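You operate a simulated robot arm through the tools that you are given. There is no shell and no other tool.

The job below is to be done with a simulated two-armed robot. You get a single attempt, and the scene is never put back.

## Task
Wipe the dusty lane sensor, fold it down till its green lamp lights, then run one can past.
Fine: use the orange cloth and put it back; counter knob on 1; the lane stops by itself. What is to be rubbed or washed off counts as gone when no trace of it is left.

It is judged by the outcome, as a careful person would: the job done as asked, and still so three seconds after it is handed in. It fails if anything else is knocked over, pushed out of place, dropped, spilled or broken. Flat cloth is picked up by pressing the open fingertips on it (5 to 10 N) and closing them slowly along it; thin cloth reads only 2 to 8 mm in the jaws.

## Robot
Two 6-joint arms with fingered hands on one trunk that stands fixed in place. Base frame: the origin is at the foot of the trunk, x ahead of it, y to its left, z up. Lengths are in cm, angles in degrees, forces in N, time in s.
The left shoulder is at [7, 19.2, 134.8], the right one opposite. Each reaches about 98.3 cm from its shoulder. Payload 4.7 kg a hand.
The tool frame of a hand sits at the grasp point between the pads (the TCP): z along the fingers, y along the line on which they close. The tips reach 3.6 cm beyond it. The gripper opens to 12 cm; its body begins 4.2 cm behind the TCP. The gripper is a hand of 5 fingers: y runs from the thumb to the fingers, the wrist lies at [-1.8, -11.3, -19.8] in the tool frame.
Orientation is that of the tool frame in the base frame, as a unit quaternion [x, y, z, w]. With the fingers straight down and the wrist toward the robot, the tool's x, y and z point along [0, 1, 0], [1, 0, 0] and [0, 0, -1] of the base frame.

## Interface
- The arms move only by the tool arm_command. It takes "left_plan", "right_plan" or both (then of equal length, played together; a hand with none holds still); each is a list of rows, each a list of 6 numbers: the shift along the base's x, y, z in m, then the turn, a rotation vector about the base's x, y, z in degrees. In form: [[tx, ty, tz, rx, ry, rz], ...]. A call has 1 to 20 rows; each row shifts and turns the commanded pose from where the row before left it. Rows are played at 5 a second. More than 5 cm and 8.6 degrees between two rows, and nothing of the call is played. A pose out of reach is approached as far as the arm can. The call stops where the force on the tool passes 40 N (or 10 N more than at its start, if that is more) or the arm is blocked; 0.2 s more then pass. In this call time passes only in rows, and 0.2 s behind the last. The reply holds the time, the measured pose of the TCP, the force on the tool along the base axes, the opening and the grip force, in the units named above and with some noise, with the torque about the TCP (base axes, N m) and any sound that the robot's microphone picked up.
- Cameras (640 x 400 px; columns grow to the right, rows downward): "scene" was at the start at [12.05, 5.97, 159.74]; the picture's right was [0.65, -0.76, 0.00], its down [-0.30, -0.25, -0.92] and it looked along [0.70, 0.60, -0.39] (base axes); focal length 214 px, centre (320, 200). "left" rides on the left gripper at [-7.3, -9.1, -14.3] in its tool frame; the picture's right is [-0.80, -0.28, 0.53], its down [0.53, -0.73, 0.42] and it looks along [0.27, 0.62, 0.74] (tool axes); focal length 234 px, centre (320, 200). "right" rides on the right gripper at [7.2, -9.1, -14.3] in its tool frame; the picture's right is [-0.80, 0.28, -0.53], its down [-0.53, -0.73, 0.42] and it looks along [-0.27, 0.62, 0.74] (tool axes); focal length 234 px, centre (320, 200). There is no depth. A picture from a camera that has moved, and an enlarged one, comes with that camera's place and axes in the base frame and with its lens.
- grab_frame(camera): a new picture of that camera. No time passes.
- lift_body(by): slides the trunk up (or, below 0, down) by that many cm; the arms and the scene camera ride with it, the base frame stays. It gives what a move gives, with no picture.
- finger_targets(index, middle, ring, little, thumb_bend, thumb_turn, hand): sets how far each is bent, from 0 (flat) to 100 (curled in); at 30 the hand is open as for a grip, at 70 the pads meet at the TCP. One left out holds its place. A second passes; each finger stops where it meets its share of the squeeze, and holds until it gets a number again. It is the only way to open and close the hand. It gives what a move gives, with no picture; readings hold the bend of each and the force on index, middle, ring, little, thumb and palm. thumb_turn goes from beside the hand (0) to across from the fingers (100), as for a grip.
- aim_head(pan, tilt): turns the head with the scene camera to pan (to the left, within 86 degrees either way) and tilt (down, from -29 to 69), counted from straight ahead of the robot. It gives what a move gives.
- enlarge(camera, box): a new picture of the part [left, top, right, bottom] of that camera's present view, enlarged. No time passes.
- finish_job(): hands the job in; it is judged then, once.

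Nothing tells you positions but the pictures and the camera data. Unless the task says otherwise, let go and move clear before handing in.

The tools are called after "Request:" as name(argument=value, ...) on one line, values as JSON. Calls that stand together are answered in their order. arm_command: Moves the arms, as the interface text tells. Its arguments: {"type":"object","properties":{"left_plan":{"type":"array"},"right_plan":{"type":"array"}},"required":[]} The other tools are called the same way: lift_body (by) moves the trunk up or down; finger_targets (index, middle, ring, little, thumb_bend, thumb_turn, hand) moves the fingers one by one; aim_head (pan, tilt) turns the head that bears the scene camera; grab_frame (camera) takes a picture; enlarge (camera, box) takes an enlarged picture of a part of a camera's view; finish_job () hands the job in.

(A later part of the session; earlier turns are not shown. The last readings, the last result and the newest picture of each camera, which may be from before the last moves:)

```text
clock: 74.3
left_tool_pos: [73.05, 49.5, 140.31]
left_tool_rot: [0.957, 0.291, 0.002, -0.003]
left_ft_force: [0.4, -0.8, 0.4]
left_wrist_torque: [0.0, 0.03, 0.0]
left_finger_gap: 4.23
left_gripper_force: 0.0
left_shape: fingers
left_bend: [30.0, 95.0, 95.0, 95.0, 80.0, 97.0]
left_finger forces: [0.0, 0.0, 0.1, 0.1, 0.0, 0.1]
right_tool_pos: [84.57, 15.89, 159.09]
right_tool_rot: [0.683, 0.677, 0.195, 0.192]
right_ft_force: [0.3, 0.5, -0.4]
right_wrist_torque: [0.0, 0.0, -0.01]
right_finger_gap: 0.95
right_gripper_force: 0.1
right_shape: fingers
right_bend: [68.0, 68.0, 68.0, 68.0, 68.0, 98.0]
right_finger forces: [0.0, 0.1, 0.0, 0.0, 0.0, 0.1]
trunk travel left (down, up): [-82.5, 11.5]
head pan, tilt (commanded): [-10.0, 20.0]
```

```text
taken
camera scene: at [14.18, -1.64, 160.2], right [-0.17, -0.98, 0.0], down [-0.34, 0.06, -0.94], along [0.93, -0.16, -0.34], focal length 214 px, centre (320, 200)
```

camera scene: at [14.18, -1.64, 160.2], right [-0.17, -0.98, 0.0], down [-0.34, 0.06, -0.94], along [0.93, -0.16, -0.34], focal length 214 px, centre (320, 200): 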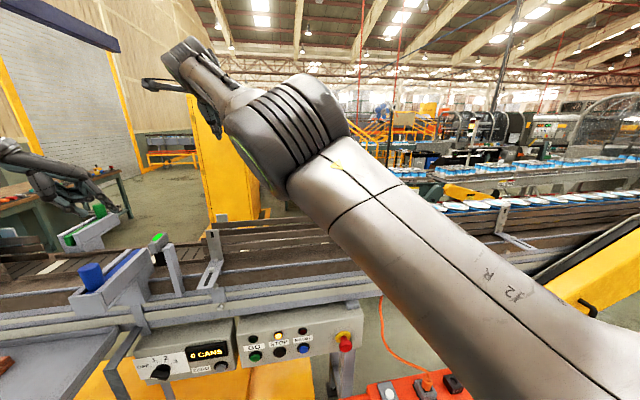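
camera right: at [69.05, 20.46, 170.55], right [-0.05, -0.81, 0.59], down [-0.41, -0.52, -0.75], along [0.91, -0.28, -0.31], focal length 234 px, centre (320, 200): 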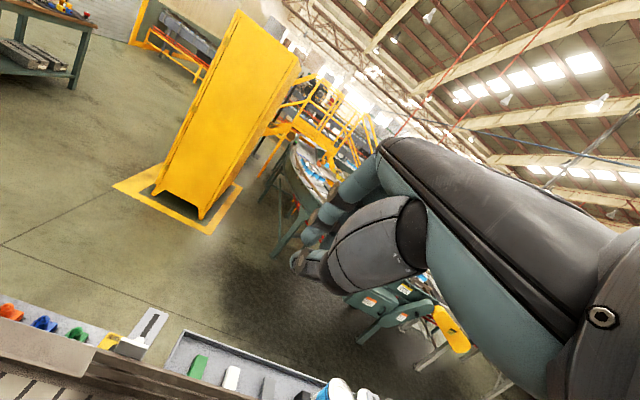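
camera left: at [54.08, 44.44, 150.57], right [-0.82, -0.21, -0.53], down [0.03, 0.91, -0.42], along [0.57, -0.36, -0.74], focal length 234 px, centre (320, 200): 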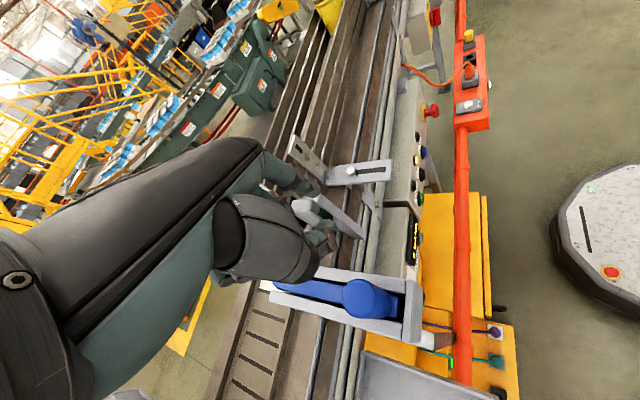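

The right arm is parked safely high, so I'll leave it and do the panel with the left hand. I'll aim the head at the knob and bring the left hand back in front of the lane.

Request:
aim_head(pan=30, tilt=38)

Request:
arm_command(left_plan=[[-0.03, 0.01, 0.0, 0, 0, 3], [-0.035, 0.01, 0.0, 0, 0, 3], [-0.035, 0.01, 0.0, 0, 0, 3], [-0.035, 0.005, 0.0, 0, 0, 3], [-0.035, 0.0, 0.0, 0, 0, 3], [-0.035, 0.0, 0.0, 0, 0, 3], [-0.035, 0.0, -0.01, 0, 0, 3]])

Request:
grab_frame(camera="scene")

Request:
grab_frame(camera="left")

```text
clock: 75.4
left_tool_pos: [72.99, 49.45, 140.25]
left_tool_rot: [0.957, 0.291, 0.001, -0.002]
left_ft_force: [-0.4, -0.4, 0.2]
left_wrist_torque: [0.01, 0.01, 0.01]
left_finger_gap: 4.24
left_gripper_force: 0.1
left_shape: fingers
left_bend: [30.0, 95.0, 95.0, 95.0, 80.0, 97.0]
left_finger forces: [0.0, 0.0, 0.0, 0.0, 0.0, 0.1]
right_tool_pos: [84.55, 15.87, 158.91]
right_tool_rot: [0.683, 0.677, 0.195, 0.193]
right_ft_force: [-0.8, 0.6, -0.5]
right_wrist_torque: [-0.05, 0.01, -0.01]
right_finger_gap: 0.99
right_gripper_force: 0.0
right_shape: fingers
right_bend: [68.0, 68.0, 68.0, 68.0, 68.0, 98.0]
right_finger forces: [0.0, 0.0, 0.0, 0.1, 0.0, 0.0]
trunk travel left (down, up): [-82.5, 11.5]
head pan, tilt (commanded): [30.0, 38.0]
```

```text
clock: 77.0
left_tool_pos: [49.76, 52.96, 139.53]
left_tool_rot: [0.891, 0.454, 0.002, -0.002]
left_ft_force: [-0.6, -0.6, 0.5]
left_wrist_torque: [0.0, -0.08, 0.01]
left_finger_gap: 4.23
left_gripper_force: 0.2
left_shape: fingers
left_bend: [30.0, 95.0, 95.0, 95.0, 80.0, 98.0]
left_finger forces: [0.1, 0.0, 0.1, 0.0, 0.0, 0.1]
left hand out of reach, approached as far as the arm can: row 7
right_tool_pos: [84.24, 15.79, 159.11]
right_tool_rot: [0.683, 0.676, 0.196, 0.193]
right_ft_force: [-0.9, 0.0, -0.2]
right_wrist_torque: [-0.01, -0.02, -0.01]
right_finger_gap: 1.0
right_gripper_force: 0.0
right_shape: fingers
right_bend: [68.0, 68.0, 68.0, 68.0, 68.0, 98.0]
right_finger forces: [0.1, 0.1, 0.0, 0.1, 0.0, 0.0]
trunk travel left (down, up): [-82.5, 11.5]
head pan, tilt (commanded): [30.0, 38.0]
```

```text
taken
camera scene: at [12.03, 4.14, 157.41], right [0.5, -0.87, 0.0], down [-0.53, -0.31, -0.79], along [0.68, 0.39, -0.61], focal length 214 px, centre (320, 200)
```

scene: 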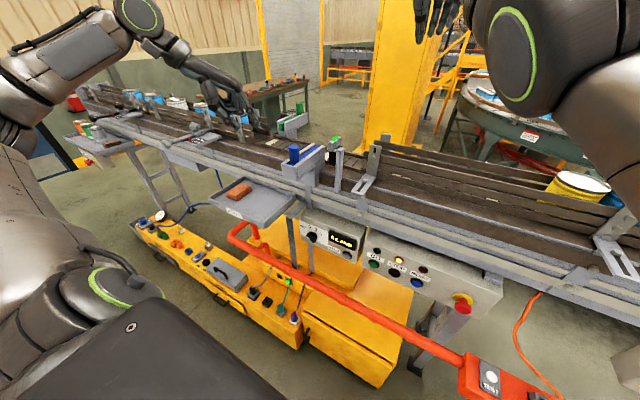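

```text
taken
camera left: at [37.97, 52.41, 153.9], right [-0.7, -0.48, -0.53], down [-0.28, 0.86, -0.42], along [0.66, -0.15, -0.74], focal length 234 px, centre (320, 200)
```

left: 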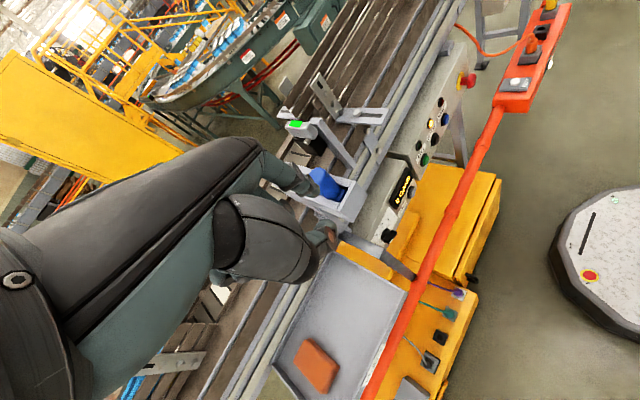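

Left hand is back in front of the lane. I'll lower it in front of the tray edge, staying clear of the tray and the red rail.

Request:
arm_command(left_plan=[[-0.004, -0.004, -0.04, 0, 0, 0], [-0.004, -0.004, -0.04, 0, 0, 0], [-0.004, -0.004, -0.04, 0, 0, 0], [-0.004, -0.004, -0.04, 0, 0, 0], [-0.004, -0.004, -0.04, 0, 0, 0]])

Request:
grab_frame(camera="scene")

Request:
grab_frame(camera="left")

```text
clock: 78.2
left_tool_pos: [49.69, 50.79, 119.41]
left_tool_rot: [0.887, 0.461, 0.001, -0.002]
left_ft_force: [0.6, 0.3, 0.5]
left_wrist_torque: [-0.06, 0.0, 0.01]
left_finger_gap: 4.23
left_gripper_force: 0.1
left_shape: fingers
left_bend: [30.0, 95.0, 95.0, 95.0, 80.0, 98.0]
left_finger forces: [0.0, 0.1, 0.0, 0.1, 0.0, 0.0]
left hand out of reach, approached as far as the arm can: row 1, 2
right_tool_pos: [84.73, 16.28, 158.69]
right_tool_rot: [0.683, 0.677, 0.194, 0.192]
right_ft_force: [0.3, 0.7, -0.1]
right_wrist_torque: [0.02, 0.01, -0.01]
right_finger_gap: 0.95
right_gripper_force: 0.0
right_shape: fingers
right_bend: [68.0, 68.0, 68.0, 68.0, 68.0, 98.0]
right_finger forces: [0.1, 0.0, 0.1, 0.0, 0.0, 0.1]
trunk travel left (down, up): [-82.5, 11.5]
head pan, tilt (commanded): [30.0, 38.0]
```

```text
taken
camera scene: at [12.57, 4.62, 157.36], right [0.5, -0.87, 0.0], down [-0.53, -0.31, -0.79], along [0.68, 0.39, -0.62], focal length 214 px, centre (320, 200)
```

scene: 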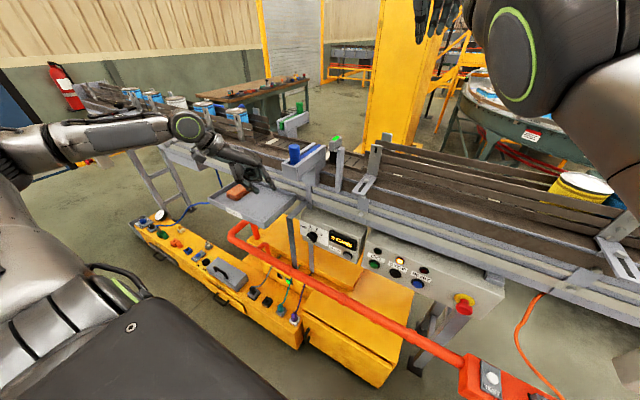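

```text
taken
camera left: at [38.02, 50.08, 133.73], right [-0.69, -0.5, -0.53], down [-0.29, 0.86, -0.42], along [0.66, -0.14, -0.74], focal length 234 px, centre (320, 200)
```

left: 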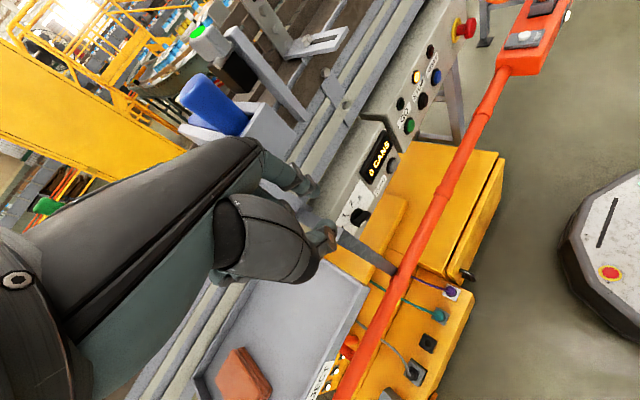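

Good view of the panel now. I'll zoom in for accurate positions of the knob, support bar and buttons.

Request:
enlarge(camera="left", box=[320, 140, 440, 300])

Request:
enlarge(camera="scene", box=[270, 200, 370, 280])

Request:
enlarge(camera="left", box=[370, 30, 490, 150])

```text
2.50 times, centred on (380, 220) of left
camera zoom: at [38.02, 50.08, 133.73], right [-0.69, -0.5, -0.53], down [-0.29, 0.86, -0.42], along [0.66, -0.14, -0.74], focal length 585 px, centre (170, 150)
```

zoom: 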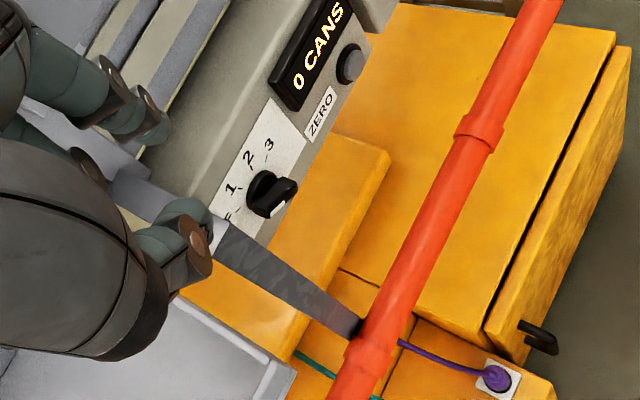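

```text
5.00 times, centred on (320, 240) of scene
camera zoom: at [12.57, 4.62, 157.36], right [0.5, -0.87, 0.0], down [-0.53, -0.31, -0.79], along [0.68, 0.39, -0.62], focal length 1072 px, centre (320, 0)
```

zoom: 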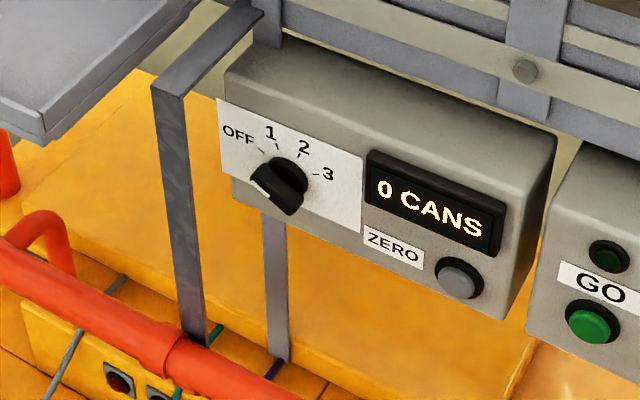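

```text
3.33 times, centred on (430, 90) of left
camera zoom: at [38.02, 50.08, 133.73], right [-0.69, -0.5, -0.53], down [-0.29, 0.86, -0.42], along [0.66, -0.14, -0.74], focal length 781 px, centre (-47, 567)
```

zoom: 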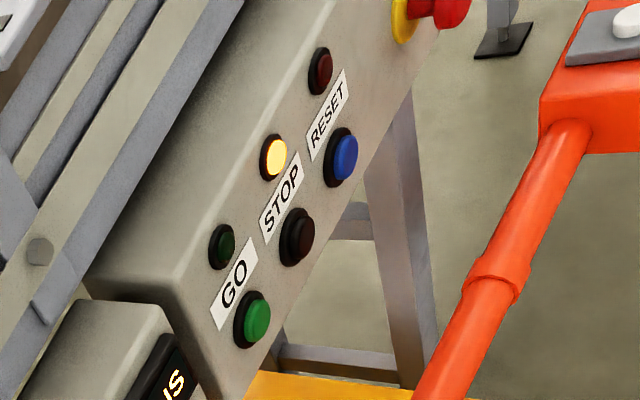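

Now I have it clearly: knob at about [69, 40.8, 84], support bar on its left at y≈48, rail lower at z≈63, GO at [69.4, 11.9, 82]. I'll straighten the hand while lowering in front of the panel, right of the support bar.

Request:
arm_command(left_plan=[[0.005, -0.014, -0.025, 0, 0, 7], [0.005, -0.014, -0.03, 0, 0, 7], [0.005, -0.014, -0.03, 0, 0, 7], [0.005, -0.014, -0.03, 0, 0, 7], [0.005, -0.014, -0.03, 0, 0, 7]])

Request:
grab_frame(camera="scene")

Request:
grab_frame(camera="left")

```text
clock: 79.4
left_tool_pos: [52.34, 43.61, 105.09]
left_tool_rot: [0.707, 0.708, 0.002, -0.003]
left_ft_force: [-0.2, 0.1, 0.0]
left_wrist_torque: [0.03, 0.02, 0.01]
left_finger_gap: 4.2
left_gripper_force: 0.1
left_shape: fingers
left_bend: [30.0, 95.0, 95.0, 95.0, 80.0, 98.0]
left_finger forces: [0.0, 0.1, 0.0, 0.0, 0.1, 0.0]
right_tool_pos: [84.85, 15.94, 158.71]
right_tool_rot: [0.683, 0.677, 0.195, 0.192]
right_ft_force: [0.6, 0.8, -0.1]
right_wrist_torque: [-0.02, -0.01, 0.01]
right_finger_gap: 1.0
right_gripper_force: 0.1
right_shape: fingers
right_bend: [68.0, 68.0, 68.0, 68.0, 68.0, 98.0]
right_finger forces: [0.0, 0.0, 0.0, 0.1, 0.0, 0.1]
trunk travel left (down, up): [-82.5, 11.5]
head pan, tilt (commanded): [30.0, 38.0]
```

```text
taken
camera scene: at [12.62, 4.29, 157.37], right [0.5, -0.87, 0.0], down [-0.53, -0.31, -0.79], along [0.68, 0.39, -0.62], focal length 214 px, centre (320, 200)
```

scene: 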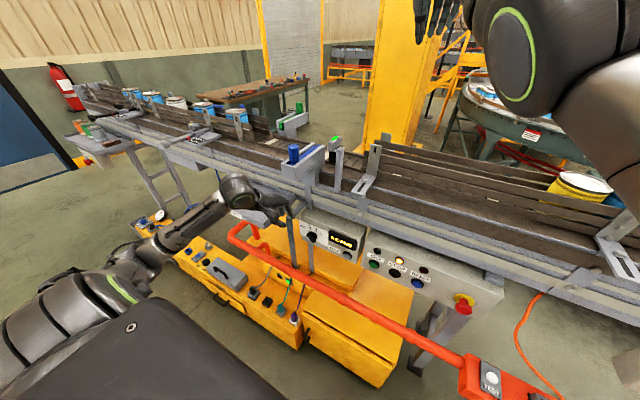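

```text
taken
camera left: at [43.12, 36.26, 119.38], right [-0.28, -0.8, -0.53], down [-0.73, 0.53, -0.42], along [0.62, 0.27, -0.74], focal length 234 px, centre (320, 200)
```

left: 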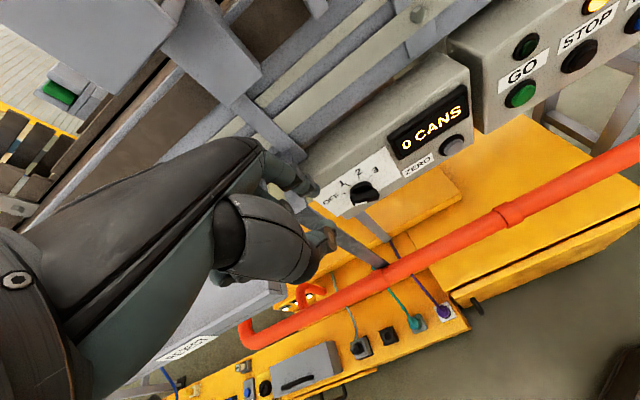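

Excellent — the left hand is straight in front of the panel. Zooming on the knob for a precise fix.

Request:
enlarge(camera="left", box=[310, 150, 410, 230])

Request:
enlarge(camera="scene", box=[270, 190, 370, 270])

```text
5.00 times, centred on (360, 190) of left
camera zoom: at [43.12, 36.26, 119.38], right [-0.28, -0.8, -0.53], down [-0.73, 0.53, -0.42], along [0.62, 0.27, -0.74], focal length 1171 px, centre (120, 250)
```

zoom: 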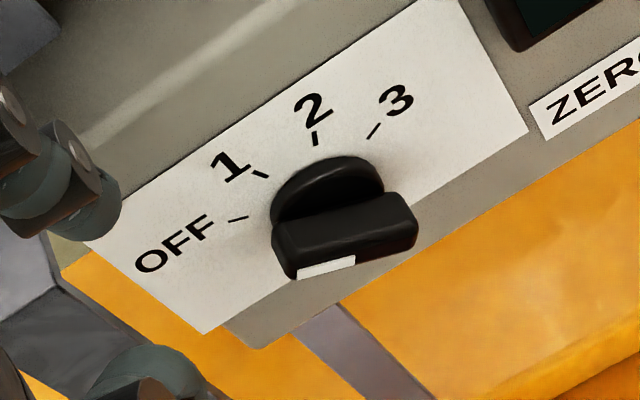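

```text
5.00 times, centred on (320, 230) of scene
camera zoom: at [12.62, 4.29, 157.37], right [0.5, -0.87, 0.0], down [-0.53, -0.31, -0.79], along [0.68, 0.39, -0.62], focal length 1072 px, centre (320, 50)
```

zoom: 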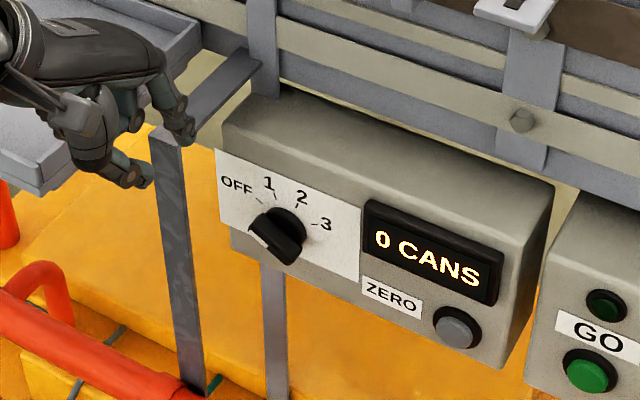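

Knob centre is [69, 40.85, 84.5], its bar is ±2.3 cm long with the pointer at OFF (60° left of up); "1" is 40° clockwise. I'll bring the index tip above the bar's right end, turning the hand slightly so the palm stays clear of the support bar.

Request:
arm_command(left_plan=[[0, -0.022, -0.015, 0, 0, 7.5], [0, -0.022, -0.015, 0, 0, 7.5], [0.02, -0.02, -0.02, 0, 0, 0], [0.025, 0.0, -0.02, 0, 0, 0], [0.02, 0.0, -0.02, 0, 0, 0]])

Request:
grab_frame(camera="left")

Request:
enlarge(camera="scene", box=[250, 180, 370, 280])

```text
clock: 80.6
left_tool_pos: [58.6, 37.27, 95.99]
left_tool_rot: [0.61, 0.793, 0.002, -0.003]
left_ft_force: [-0.4, -1.0, 0.1]
left_wrist_torque: [-0.01, 0.01, 0.0]
left_finger_gap: 4.23
left_gripper_force: 0.1
left_shape: fingers
left_bend: [30.0, 95.0, 95.0, 95.0, 80.0, 98.0]
left_finger forces: [0.1, 0.0, 0.0, 0.1, 0.0, 0.0]
right_tool_pos: [84.82, 16.09, 158.86]
right_tool_rot: [0.683, 0.677, 0.195, 0.191]
right_ft_force: [-0.5, -1.1, 0.1]
right_wrist_torque: [0.04, 0.06, -0.01]
right_finger_gap: 0.96
right_gripper_force: 0.2
right_shape: fingers
right_bend: [68.0, 68.0, 68.0, 68.0, 68.0, 98.0]
right_finger forces: [0.1, 0.0, 0.0, 0.0, 0.2, 0.0]
trunk travel left (down, up): [-82.5, 11.5]
head pan, tilt (commanded): [30.0, 38.0]
```

```text
taken
camera left: at [51.64, 27.78, 110.34], right [-0.06, -0.85, -0.53], down [-0.85, 0.33, -0.42], along [0.53, 0.42, -0.74], focal length 234 px, centre (320, 200)
```

left: 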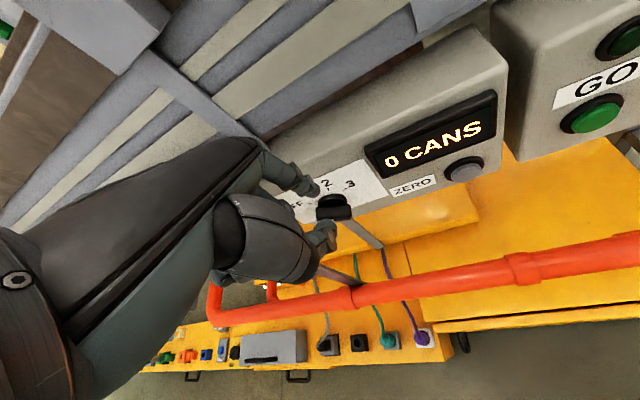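

```text
4.00 times, centred on (310, 230) of scene
camera zoom: at [12.56, 4.26, 157.37], right [0.5, -0.87, 0.0], down [-0.53, -0.31, -0.79], along [0.68, 0.39, -0.62], focal length 858 px, centre (360, 80)
```

zoom: 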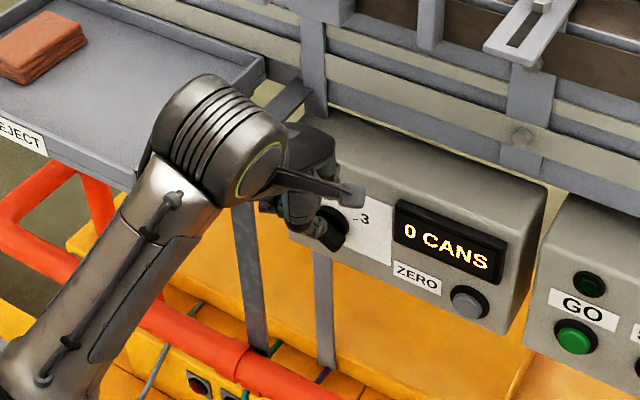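

The tip tracks my model exactly. I'll lower it to just above the right end of the knob's bar.

Request:
arm_command(left_plan=[[0.007, 0, -0.015, 0, 0, 0], [0.007, 0, -0.015, 0, 0, 0], [0, 0, -0.015, 0, 0, 0]])

Request:
enlarge(camera="left", box=[240, 130, 420, 270])

Request:
enlarge(camera="scene", box=[270, 190, 370, 280])

```text
clock: 81.4
left_tool_pos: [60.08, 37.21, 91.75]
left_tool_rot: [0.609, 0.793, 0.001, -0.003]
left_ft_force: [-0.9, 1.2, -0.3]
left_wrist_torque: [-0.03, 0.01, -0.04]
left_finger_gap: 4.24
left_gripper_force: 0.0
left_shape: fingers
left_bend: [30.0, 95.0, 95.0, 95.0, 80.0, 98.0]
left_finger forces: [0.0, 0.0, 0.0, 0.0, 0.0, 0.0]
right_tool_pos: [84.54, 16.02, 158.86]
right_tool_rot: [0.683, 0.677, 0.194, 0.192]
right_ft_force: [0.3, 0.3, 0.2]
right_wrist_torque: [0.0, 0.0, 0.01]
right_finger_gap: 0.97
right_gripper_force: 0.1
right_shape: fingers
right_bend: [68.0, 68.0, 68.0, 68.0, 68.0, 98.0]
right_finger forces: [0.0, 0.1, 0.0, 0.1, 0.0, 0.1]
trunk travel left (down, up): [-82.5, 11.5]
head pan, tilt (commanded): [30.0, 38.0]
```

```text
2.86 times, centred on (330, 200) of left
camera zoom: at [52.95, 27.85, 105.99], right [-0.07, -0.85, -0.53], down [-0.85, 0.33, -0.42], along [0.53, 0.42, -0.74], focal length 669 px, centre (291, 200)
```

zoom: 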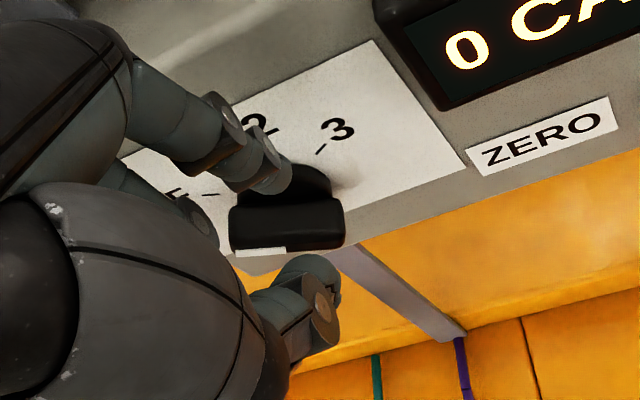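

```text
4.44 times, centred on (320, 235) of scene
camera zoom: at [12.42, 4.3, 157.38], right [0.5, -0.87, 0.0], down [-0.53, -0.31, -0.79], along [0.68, 0.39, -0.62], focal length 953 px, centre (320, 44)
```

zoom: 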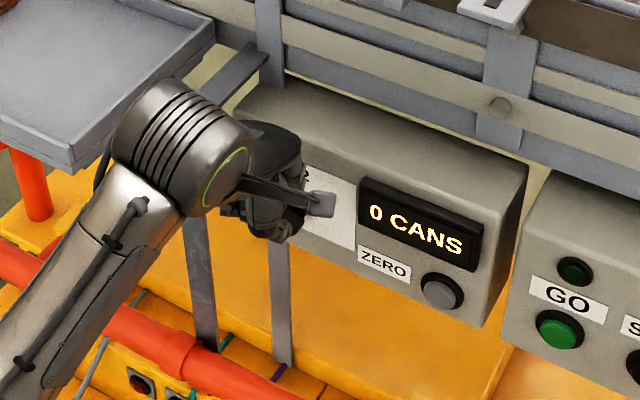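

The tip is above the bar's right end. Lowering to near contact.

Request:
arm_command(left_plan=[[0, 0, -0.012, 0, 0, 0], [0, 0, -0.012, 0, 0, 0]])

Request:
enlarge(camera="left", box=[240, 130, 420, 270])

```text
clock: 82.0
left_tool_pos: [60.04, 37.22, 89.08]
left_tool_rot: [0.609, 0.793, 0.001, -0.002]
left_ft_force: [-0.3, 0.3, -0.5]
left_wrist_torque: [0.03, 0.0, -0.05]
left_finger_gap: 4.18
left_gripper_force: 0.1
left_shape: fingers
left_bend: [30.0, 95.0, 95.0, 95.0, 80.0, 98.0]
left_finger forces: [0.0, 0.0, 0.1, 0.0, 0.1, 0.0]
right_tool_pos: [84.62, 15.96, 158.86]
right_tool_rot: [0.683, 0.677, 0.194, 0.192]
right_ft_force: [0.3, -0.3, -0.1]
right_wrist_torque: [-0.04, 0.0, 0.01]
right_finger_gap: 0.98
right_gripper_force: 0.1
right_shape: fingers
right_bend: [68.0, 68.0, 68.0, 68.0, 68.0, 98.0]
right_finger forces: [0.1, 0.0, 0.0, 0.1, 0.0, 0.1]
trunk travel left (down, up): [-82.5, 11.5]
head pan, tilt (commanded): [30.0, 38.0]
```

```text
2.86 times, centred on (330, 200) of left
camera zoom: at [53.05, 27.89, 103.53], right [-0.06, -0.85, -0.53], down [-0.85, 0.33, -0.42], along [0.53, 0.42, -0.74], focal length 669 px, centre (291, 200)
```

zoom: 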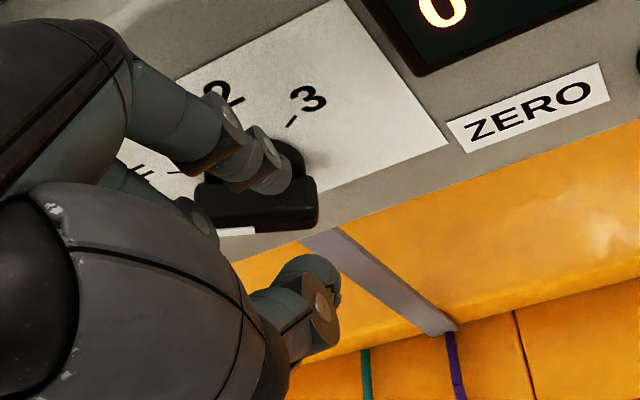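

Just above the bar. Pressing down in small steps now.

Request:
arm_command(left_plan=[[0, 0, -0.003, 0, 0, 0], [0, 0, -0.003, 0, 0, 0]])

Request:
enlarge(camera="left", box=[240, 130, 420, 270])

```text
clock: 82.6
left_tool_pos: [60.0, 37.29, 88.7]
left_tool_rot: [0.61, 0.793, 0.001, -0.002]
left_ft_force: [-0.2, -0.6, -0.6]
left_wrist_torque: [-0.02, 0.01, 0.03]
left_finger_gap: 4.22
left_gripper_force: 0.0
left_shape: fingers
left_bend: [30.0, 95.0, 95.0, 95.0, 80.0, 98.0]
left_finger forces: [0.2, 0.0, 0.0, 0.0, 0.1, 0.0]
right_tool_pos: [84.68, 15.88, 158.82]
right_tool_rot: [0.683, 0.678, 0.194, 0.191]
right_ft_force: [-0.1, 0.0, -0.9]
right_wrist_torque: [0.02, -0.04, 0.01]
right_finger_gap: 0.95
right_gripper_force: 0.1
right_shape: fingers
right_bend: [68.0, 68.0, 68.0, 68.0, 68.0, 98.0]
right_finger forces: [0.0, 0.0, 0.0, 0.0, 0.0, 0.0]
trunk travel left (down, up): [-82.5, 11.5]
head pan, tilt (commanded): [30.0, 38.0]
```

```text
2.86 times, centred on (330, 200) of left
camera zoom: at [52.97, 27.93, 102.92], right [-0.07, -0.85, -0.53], down [-0.85, 0.33, -0.42], along [0.53, 0.42, -0.74], focal length 669 px, centre (291, 200)
```

zoom: 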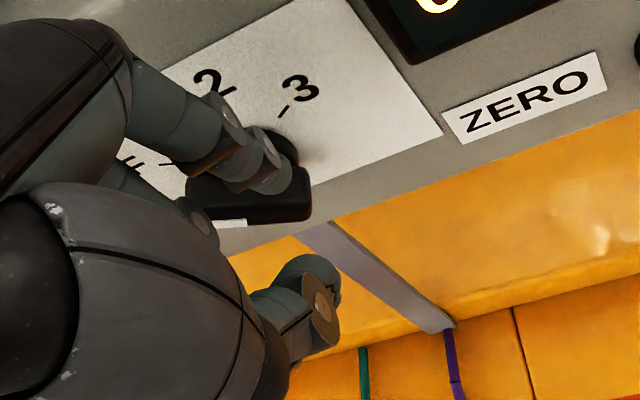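

Request:
arm_command(left_plan=[[0, 0, -0.003, 0, 0, 0], [0, 0, -0.003, 0, 0, 0]])

Request:
enlarge(camera="left", box=[240, 130, 420, 270])

```text
clock: 83.2
left_tool_pos: [59.99, 37.32, 87.89]
left_tool_rot: [0.609, 0.793, 0.001, -0.003]
left_ft_force: [-0.3, 0.4, -0.4]
left_wrist_torque: [0.01, 0.0, 0.0]
left_finger_gap: 4.21
left_gripper_force: 0.1
left_shape: fingers
left_bend: [30.0, 95.0, 95.0, 95.0, 80.0, 98.0]
left_finger forces: [0.0, 0.0, 0.0, 0.0, 0.1, 0.0]
right_tool_pos: [84.71, 15.98, 158.75]
right_tool_rot: [0.683, 0.678, 0.194, 0.191]
right_ft_force: [0.7, -0.3, 0.0]
right_wrist_torque: [0.0, 0.02, 0.0]
right_finger_gap: 0.98
right_gripper_force: 0.0
right_shape: fingers
right_bend: [68.0, 68.0, 68.0, 68.0, 68.0, 98.0]
right_finger forces: [0.1, 0.0, 0.0, 0.0, 0.0, 0.0]
trunk travel left (down, up): [-82.5, 11.5]
head pan, tilt (commanded): [30.0, 38.0]
```

```text
2.86 times, centred on (330, 200) of left
camera zoom: at [52.99, 27.9, 102.28], right [-0.07, -0.85, -0.53], down [-0.85, 0.33, -0.42], along [0.53, 0.42, -0.74], focal length 669 px, centre (291, 200)
```

zoom: 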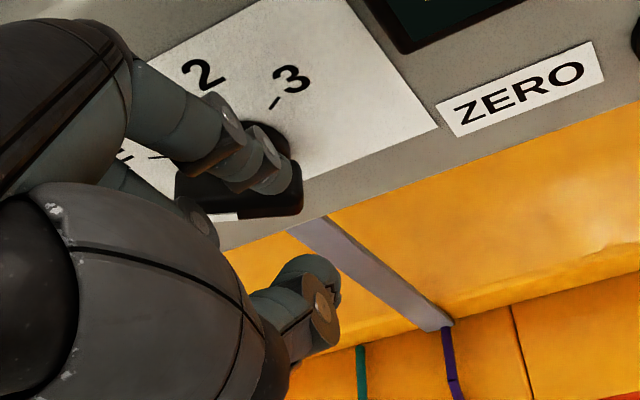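

I refined the fix: the panel face is at x≈70, knob centre [70, 41, 83.2], bar front at x≈67. I'll move the tip 1 cm further in over the bar, then press down.

Request:
arm_command(left_plan=[[0.005, 0, 0, 0, 0, 0], [0.005, 0, 0, 0, 0, 0]])

Request:
arm_command(left_plan=[[0, 0, -0.003, 0, 0, 0], [0, 0, -0.003, 0, 0, 0]])

Request:
enlarge(camera="left", box=[240, 130, 420, 270])

```text
clock: 83.8
left_tool_pos: [61.07, 37.27, 87.98]
left_tool_rot: [0.61, 0.793, 0.001, -0.003]
left_ft_force: [-0.8, 0.1, -0.5]
left_wrist_torque: [-0.02, 0.0, 0.01]
left_finger_gap: 4.17
left_gripper_force: 0.0
left_shape: fingers
left_bend: [30.0, 95.0, 95.0, 95.0, 80.0, 98.0]
left_finger forces: [0.0, 0.1, 0.0, 0.0, 0.1, 0.0]
right_tool_pos: [84.72, 16.0, 158.78]
right_tool_rot: [0.683, 0.677, 0.194, 0.192]
right_ft_force: [0.3, 0.6, -1.2]
right_wrist_torque: [0.01, -0.02, 0.02]
right_finger_gap: 0.98
right_gripper_force: 0.0
right_shape: fingers
right_bend: [68.0, 68.0, 68.0, 68.0, 68.0, 98.0]
right_finger forces: [0.0, 0.1, 0.0, 0.0, 0.0, 0.1]
trunk travel left (down, up): [-82.5, 11.5]
head pan, tilt (commanded): [30.0, 38.0]
```

```text
clock: 84.4
left_tool_pos: [61.1, 37.29, 87.5]
left_tool_rot: [0.609, 0.793, 0.001, -0.003]
left_ft_force: [-0.1, 0.8, -0.5]
left_wrist_torque: [-0.03, 0.0, -0.03]
left_finger_gap: 4.21
left_gripper_force: 0.1
left_shape: fingers
left_bend: [30.0, 95.0, 95.0, 95.0, 80.0, 98.0]
left_finger forces: [0.0, 0.1, 0.1, 0.0, 0.1, 0.0]
right_tool_pos: [84.63, 15.95, 158.76]
right_tool_rot: [0.683, 0.678, 0.195, 0.192]
right_ft_force: [0.0, 0.0, -0.2]
right_wrist_torque: [0.03, -0.03, -0.01]
right_finger_gap: 0.97
right_gripper_force: 0.0
right_shape: fingers
right_bend: [68.0, 68.0, 68.0, 68.0, 68.0, 98.0]
right_finger forces: [0.0, 0.1, 0.0, 0.1, 0.1, 0.0]
trunk travel left (down, up): [-82.5, 11.5]
head pan, tilt (commanded): [30.0, 38.0]
```

```text
2.86 times, centred on (330, 200) of left
camera zoom: at [54.05, 27.84, 101.73], right [-0.07, -0.85, -0.53], down [-0.85, 0.33, -0.42], along [0.53, 0.42, -0.74], focal length 669 px, centre (291, 200)
```

zoom: 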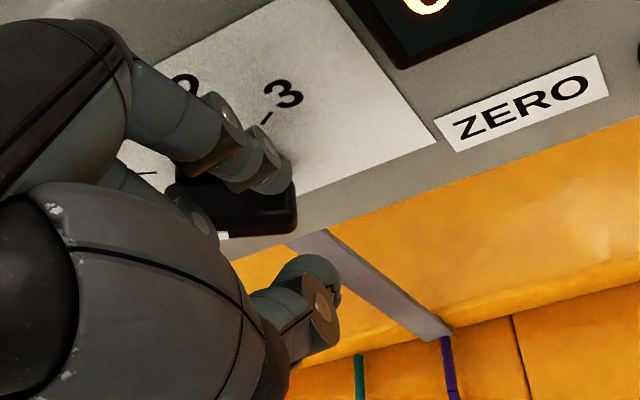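

Positioned over the bar. Pressing down in small steps, watching index force.

Request:
arm_command(left_plan=[[0, 0, -0.003, 0, 0, 0], [0, 0, -0.003, 0, 0, 0]])

Request:
enlarge(camera="left", box=[240, 130, 420, 270])

```text
clock: 85.0
left_tool_pos: [61.02, 37.19, 86.71]
left_tool_rot: [0.609, 0.793, 0.001, -0.002]
left_ft_force: [0.0, -1.2, -0.1]
left_wrist_torque: [0.03, -0.01, 0.01]
left_finger_gap: 4.21
left_gripper_force: 0.1
left_shape: fingers
left_bend: [30.0, 95.0, 95.0, 95.0, 80.0, 98.0]
left_finger forces: [0.0, 0.0, 0.1, 0.1, 0.1, 0.0]
right_tool_pos: [84.73, 15.91, 158.87]
right_tool_rot: [0.683, 0.677, 0.194, 0.192]
right_ft_force: [-0.8, -0.6, 0.2]
right_wrist_torque: [0.0, 0.0, 0.0]
right_finger_gap: 0.96
right_gripper_force: 0.1
right_shape: fingers
right_bend: [68.0, 68.0, 68.0, 68.0, 68.0, 98.0]
right_finger forces: [0.0, 0.0, 0.1, 0.0, 0.0, 0.1]
trunk travel left (down, up): [-82.5, 11.5]
head pan, tilt (commanded): [30.0, 38.0]
```

```text
2.86 times, centred on (330, 200) of left
camera zoom: at [54.08, 27.86, 101.09], right [-0.07, -0.85, -0.53], down [-0.85, 0.33, -0.42], along [0.53, 0.42, -0.74], focal length 669 px, centre (291, 200)
```

zoom: 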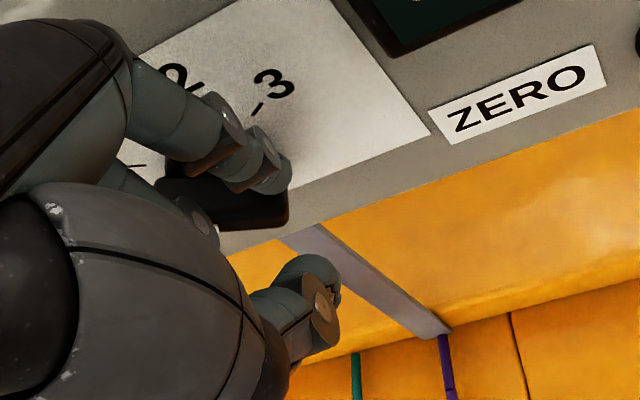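

Tip is right at the bar's end; I'll shift 5 mm left so it sits well on the bar, then press.

Request:
arm_command(left_plan=[[0, 0.005, 0.001, 0, 0, 0], [0, 0, -0.003, 0, 0, 0], [0, 0, -0.002, 0, 0, 0]])

Request:
enlarge(camera="left", box=[240, 130, 420, 270])

```text
clock: 85.8
left_tool_pos: [61.04, 37.7, 86.35]
left_tool_rot: [0.609, 0.793, 0.001, -0.003]
left_ft_force: [-0.9, -1.5, 4.2]
left_wrist_torque: [0.05, -0.3, -0.09]
left_finger_gap: 4.3
left_gripper_force: 2.1
left_shape: fingers
left_bend: [30.0, 95.0, 95.0, 95.0, 80.0, 98.0]
left_finger forces: [4.4, 0.0, 0.1, 0.0, 0.1, 0.0]
right_tool_pos: [84.56, 15.93, 158.88]
right_tool_rot: [0.683, 0.677, 0.195, 0.193]
right_ft_force: [0.5, 0.6, -1.0]
right_wrist_torque: [-0.01, -0.05, 0.0]
right_finger_gap: 0.98
right_gripper_force: 0.0
right_shape: fingers
right_bend: [68.0, 68.0, 68.0, 68.0, 68.0, 98.0]
right_finger forces: [0.1, 0.0, 0.1, 0.0, 0.0, 0.0]
trunk travel left (down, up): [-82.5, 11.5]
head pan, tilt (commanded): [30.0, 38.0]
```

```text
2.86 times, centred on (330, 200) of left
camera zoom: at [54.01, 28.28, 100.77], right [-0.06, -0.85, -0.53], down [-0.85, 0.33, -0.42], along [0.53, 0.42, -0.74], focal length 669 px, centre (291, 200)
```

zoom: 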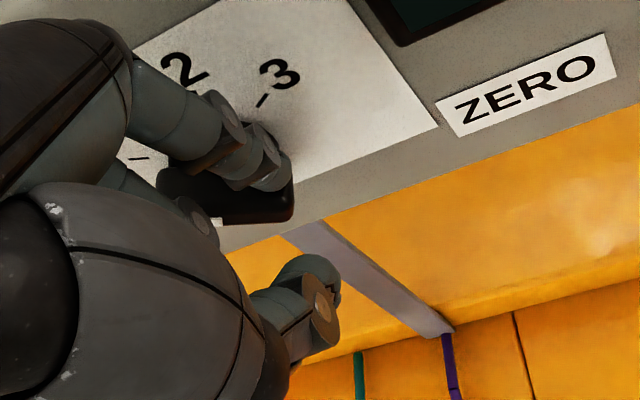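

Contact at 4.4 N. Pressing on gently to turn the knob.

Request:
arm_command(left_plan=[[0, 0, -0.003, 0, 0, 0], [0, 0, -0.002, 0, 0, 0]])

Request:
enlarge(camera="left", box=[240, 130, 420, 270])

```text
clock: 86.4
left_tool_pos: [61.0, 37.8, 85.9]
left_tool_rot: [0.609, 0.793, 0.001, -0.003]
left_ft_force: [0.0, -1.0, 1.2]
left_wrist_torque: [-0.04, -0.03, -0.12]
left_finger_gap: 4.27
left_gripper_force: 0.5
left_shape: fingers
left_bend: [30.0, 95.0, 95.0, 95.0, 80.0, 98.0]
left_finger forces: [1.4, 0.0, 0.0, 0.0, 0.0, 0.0]
right_tool_pos: [84.6, 15.88, 158.75]
right_tool_rot: [0.684, 0.677, 0.194, 0.192]
right_ft_force: [0.2, -0.4, -0.3]
right_wrist_torque: [0.02, 0.01, -0.02]
right_finger_gap: 0.95
right_gripper_force: 0.1
right_shape: fingers
right_bend: [68.0, 68.0, 68.0, 68.0, 68.0, 98.0]
right_finger forces: [0.0, 0.1, 0.0, 0.0, 0.0, 0.0]
trunk travel left (down, up): [-82.5, 11.5]
head pan, tilt (commanded): [30.0, 38.0]
```

```text
2.86 times, centred on (330, 200) of left
camera zoom: at [54.06, 28.35, 100.14], right [-0.07, -0.85, -0.53], down [-0.85, 0.33, -0.42], along [0.53, 0.42, -0.74], focal length 669 px, centre (291, 200)
```

zoom: 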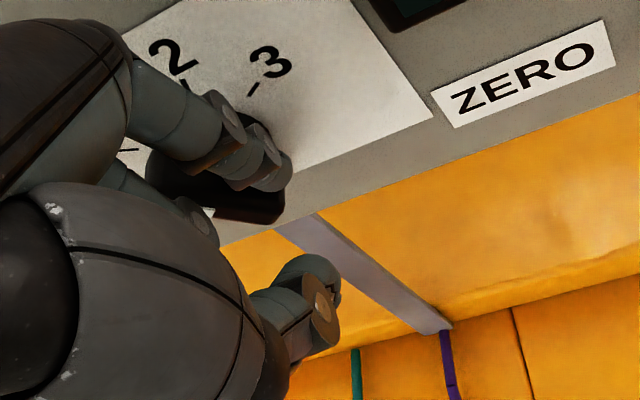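

The bar is turning. Continuing in small steps.

Request:
arm_command(left_plan=[[0, 0, -0.003, 0, 0, 0], [0, 0, -0.002, 0, 0, 0]])

Request:
enlarge(camera="left", box=[240, 130, 420, 270])

```text
clock: 87.0
left_tool_pos: [61.02, 37.84, 85.31]
left_tool_rot: [0.609, 0.793, 0.001, -0.002]
left_ft_force: [-0.7, -0.7, -1.0]
left_wrist_torque: [0.0, 0.02, 0.0]
left_finger_gap: 4.26
left_gripper_force: 0.1
left_shape: fingers
left_bend: [30.0, 95.0, 95.0, 95.0, 80.0, 98.0]
left_finger forces: [0.0, 0.0, 0.0, 0.1, 0.0, 0.1]
right_tool_pos: [84.72, 16.07, 158.76]
right_tool_rot: [0.683, 0.677, 0.195, 0.192]
right_ft_force: [0.0, 0.2, 0.0]
right_wrist_torque: [0.01, -0.03, 0.01]
right_finger_gap: 0.97
right_gripper_force: 0.0
right_shape: fingers
right_bend: [68.0, 68.0, 68.0, 68.0, 68.0, 98.0]
right_finger forces: [0.0, 0.0, 0.0, 0.0, 0.0, 0.0]
trunk travel left (down, up): [-82.5, 11.5]
head pan, tilt (commanded): [30.0, 38.0]
```

```text
2.86 times, centred on (330, 200) of left
camera zoom: at [54.04, 28.42, 99.61], right [-0.07, -0.85, -0.53], down [-0.85, 0.33, -0.42], along [0.53, 0.42, -0.74], focal length 669 px, centre (291, 200)
```

zoom: 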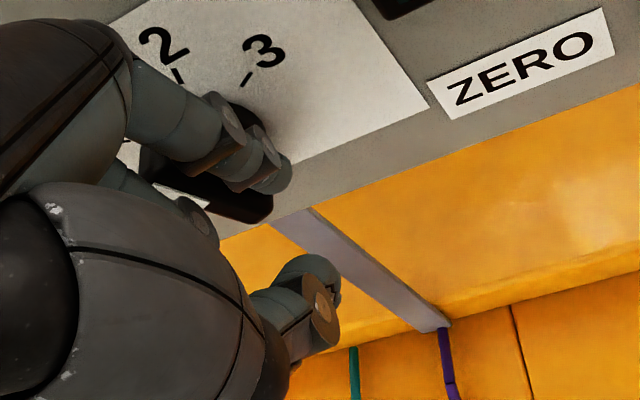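

The force dropped — the knob may have clicked into the next position. I'll lift the finger off and look.

Request:
arm_command(left_plan=[[0, 0, 0.02, 0, 0, 0], [-0.01, 0, 0.03, 0, 0, 0], [-0.02, 0, 0.03, 0, 0, 0], [-0.02, -0.02, 0.02, 0, 0, 0]])

Request:
enlarge(camera="left", box=[280, 150, 440, 270])

Request:
enlarge(camera="scene", box=[270, 190, 370, 280])

```text
clock: 88.0
left_tool_pos: [55.84, 35.49, 95.44]
left_tool_rot: [0.609, 0.793, 0.001, -0.003]
left_ft_force: [-1.3, -0.3, 0.6]
left_wrist_torque: [0.02, -0.02, 0.04]
left_finger_gap: 4.21
left_gripper_force: 0.0
left_shape: fingers
left_bend: [30.0, 95.0, 95.0, 95.0, 80.0, 98.0]
left_finger forces: [0.1, 0.1, 0.0, 0.1, 0.0, 0.0]
right_tool_pos: [84.68, 15.8, 158.86]
right_tool_rot: [0.683, 0.677, 0.195, 0.191]
right_ft_force: [0.5, 0.1, -0.1]
right_wrist_torque: [0.04, -0.01, 0.02]
right_finger_gap: 1.0
right_gripper_force: 0.1
right_shape: fingers
right_bend: [68.0, 68.0, 68.0, 68.0, 68.0, 98.0]
right_finger forces: [0.0, 0.0, 0.1, 0.0, 0.0, 0.1]
trunk travel left (down, up): [-82.5, 11.5]
head pan, tilt (commanded): [30.0, 38.0]
```

```text
3.33 times, centred on (360, 210) of left
camera zoom: at [48.91, 26.04, 109.73], right [-0.06, -0.85, -0.53], down [-0.85, 0.33, -0.42], along [0.53, 0.42, -0.74], focal length 781 px, centre (187, 167)
```

zoom: 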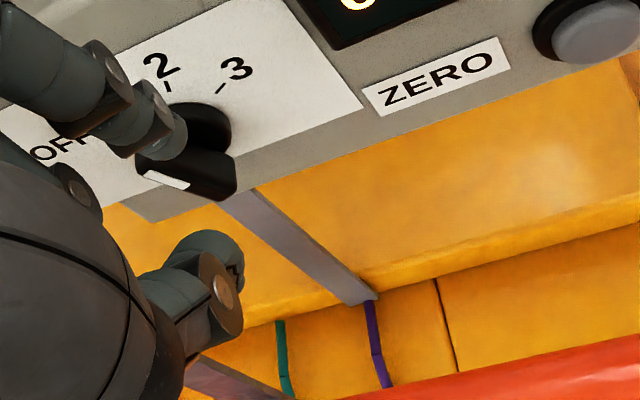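

```text
4.44 times, centred on (320, 235) of scene
camera zoom: at [12.43, 4.11, 157.38], right [0.5, -0.87, 0.0], down [-0.53, -0.31, -0.79], along [0.68, 0.39, -0.62], focal length 953 px, centre (320, 44)
```

zoom: 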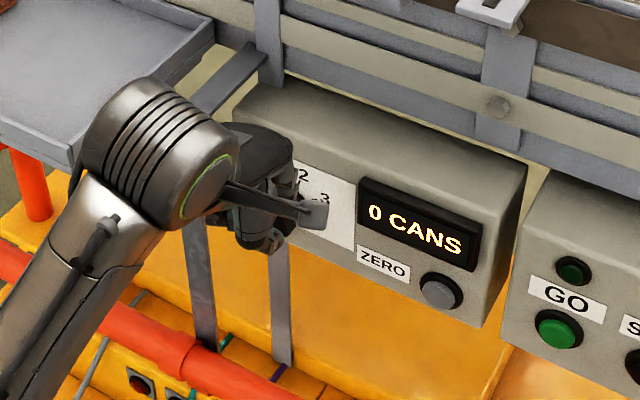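

I need an unobstructed look at the knob, so I'll return to the earlier viewing pose.

Request:
arm_command(left_plan=[[-0.01, 0.01, 0.03, 0, 0, -5], [-0.01, 0.03, 0.03, 0, 0, -5], [-0.01, 0.035, 0.03, 0, 0, -5]])

Request:
enlarge(camera="left", box=[310, 150, 410, 230])

Request:
enlarge(camera="scene", box=[270, 190, 370, 270])

```text
clock: 88.8
left_tool_pos: [53.02, 43.19, 104.33]
left_tool_rot: [0.709, 0.706, -0.001, -0.001]
left_ft_force: [1.1, -0.4, -0.3]
left_wrist_torque: [-0.01, -0.03, 0.02]
left_finger_gap: 4.23
left_gripper_force: 0.0
left_shape: fingers
left_bend: [30.0, 95.0, 95.0, 95.0, 80.0, 98.0]
left_finger forces: [0.0, 0.0, 0.0, 0.0, 0.1, 0.0]
right_tool_pos: [84.52, 16.09, 158.84]
right_tool_rot: [0.683, 0.677, 0.194, 0.193]
right_ft_force: [0.0, -0.6, -0.1]
right_wrist_torque: [0.03, -0.01, 0.0]
right_finger_gap: 0.97
right_gripper_force: 0.1
right_shape: fingers
right_bend: [68.0, 68.0, 68.0, 68.0, 68.0, 98.0]
right_finger forces: [0.0, 0.1, 0.0, 0.0, 0.1, 0.0]
trunk travel left (down, up): [-82.5, 11.5]
head pan, tilt (commanded): [30.0, 38.0]
```

```text
5.00 times, centred on (360, 190) of left
camera zoom: at [43.75, 35.87, 118.63], right [-0.28, -0.8, -0.53], down [-0.73, 0.54, -0.42], along [0.62, 0.27, -0.74], focal length 1171 px, centre (120, 250)
```

zoom: 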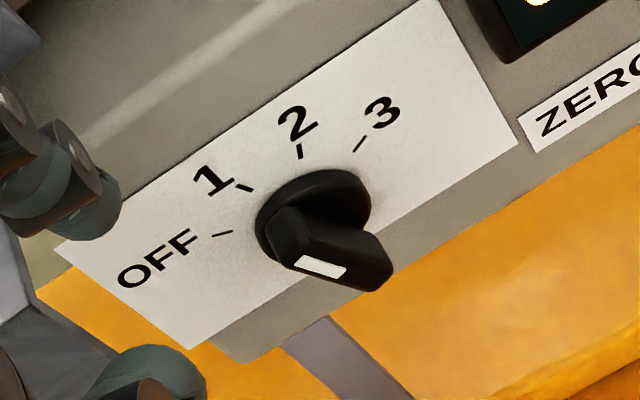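

```text
5.00 times, centred on (320, 230) of scene
camera zoom: at [12.33, 4.46, 157.37], right [0.5, -0.87, 0.0], down [-0.53, -0.31, -0.79], along [0.68, 0.39, -0.62], focal length 1072 px, centre (320, 50)
```

zoom: 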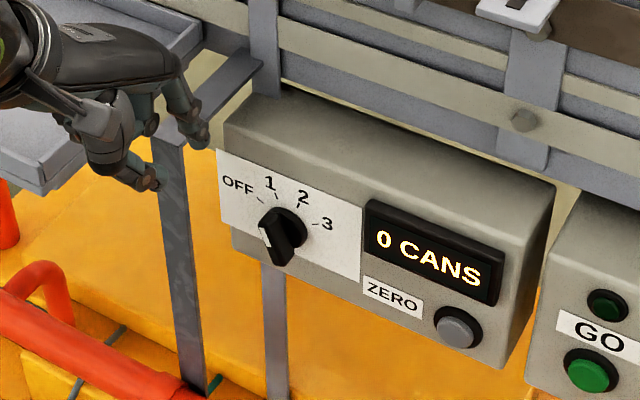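

The pointer direction matches "1" exactly. The counter still reads 0 CANS, the sensor lamp is lit. Next I'll move the left hand right, to in front of the GO button, pitching the finger slightly forward.

Request:
arm_command(left_plan=[[0, -0.039, 0.0, 0, 0, 0], [0, -0.039, -0.01, 0, 0, 0], [0, -0.039, -0.01, 0, -5, 0], [0, -0.039, -0.01, 0, -5, 0], [0, -0.039, -0.01, 0, -5, 0], [0, -0.039, -0.01, 0, 0, 0], [0, -0.039, -0.01, 0, 0, 0], [0, -0.036, -0.01, 0, 0, 0]])

Request:
aim_head(pan=20, tilt=38)

Request:
grab_frame(camera="scene")

Request:
grab_frame(camera="left")

```text
clock: 90.5
left_tool_pos: [53.89, 24.13, 97.47]
left_tool_rot: [0.705, 0.687, 0.175, 0.018]
left_ft_force: [0.3, 0.4, 0.4]
left_wrist_torque: [-0.02, 0.01, -0.01]
left_finger_gap: 4.21
left_gripper_force: 0.1
left_shape: fingers
left_bend: [30.0, 95.0, 95.0, 95.0, 80.0, 98.0]
left_finger forces: [0.0, 0.0, 0.0, 0.1, 0.1, 0.0]
left hand out of reach, approached as far as the arm can: row 8
right_tool_pos: [84.83, 16.16, 158.7]
right_tool_rot: [0.684, 0.677, 0.193, 0.192]
right_ft_force: [0.6, 1.1, -0.8]
right_wrist_torque: [-0.02, -0.01, -0.01]
right_finger_gap: 0.98
right_gripper_force: 0.0
right_shape: fingers
right_bend: [68.0, 68.0, 68.0, 68.0, 68.0, 98.0]
right_finger forces: [0.1, 0.1, 0.1, 0.0, 0.0, 0.1]
trunk travel left (down, up): [-82.5, 11.5]
head pan, tilt (commanded): [30.0, 38.0]
stopped in row 8 (left hand): the arm was blocked; the commanded pose is now the measured one
```

```text
clock: 91.2
left_tool_pos: [53.91, 23.86, 97.48]
left_tool_rot: [0.704, 0.687, 0.176, 0.017]
left_ft_force: [-0.6, -0.1, 0.2]
left_wrist_torque: [0.0, 0.01, 0.0]
left_finger_gap: 4.19
left_gripper_force: 0.1
left_shape: fingers
left_bend: [30.0, 95.0, 95.0, 95.0, 80.0, 98.0]
left_finger forces: [0.0, 0.0, 0.0, 0.1, 0.1, 0.1]
right_tool_pos: [84.68, 15.77, 158.78]
right_tool_rot: [0.684, 0.676, 0.195, 0.192]
right_ft_force: [0.3, -1.1, 0.5]
right_wrist_torque: [0.0, 0.0, -0.02]
right_finger_gap: 0.96
right_gripper_force: 0.0
right_shape: fingers
right_bend: [68.0, 68.0, 68.0, 68.0, 68.0, 98.0]
right_finger forces: [0.1, 0.1, 0.0, 0.1, 0.1, 0.0]
trunk travel left (down, up): [-82.5, 11.5]
head pan, tilt (commanded): [20.0, 38.0]
```

```text
taken
camera scene: at [13.1, 2.91, 157.37], right [0.34, -0.94, 0.0], down [-0.58, -0.21, -0.79], along [0.74, 0.27, -0.62], focal length 214 px, centre (320, 200)
```

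scene: 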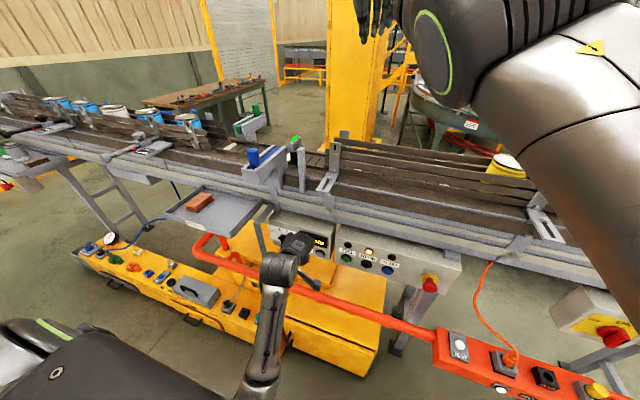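

```text
taken
camera left: at [41.27, 14.27, 106.82], right [-0.12, -0.65, -0.75], down [-0.59, 0.65, -0.47], along [0.8, 0.38, -0.47], focal length 234 px, centre (320, 200)
```

left: 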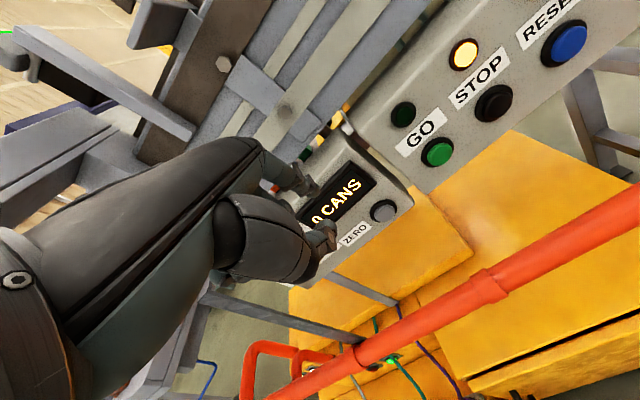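

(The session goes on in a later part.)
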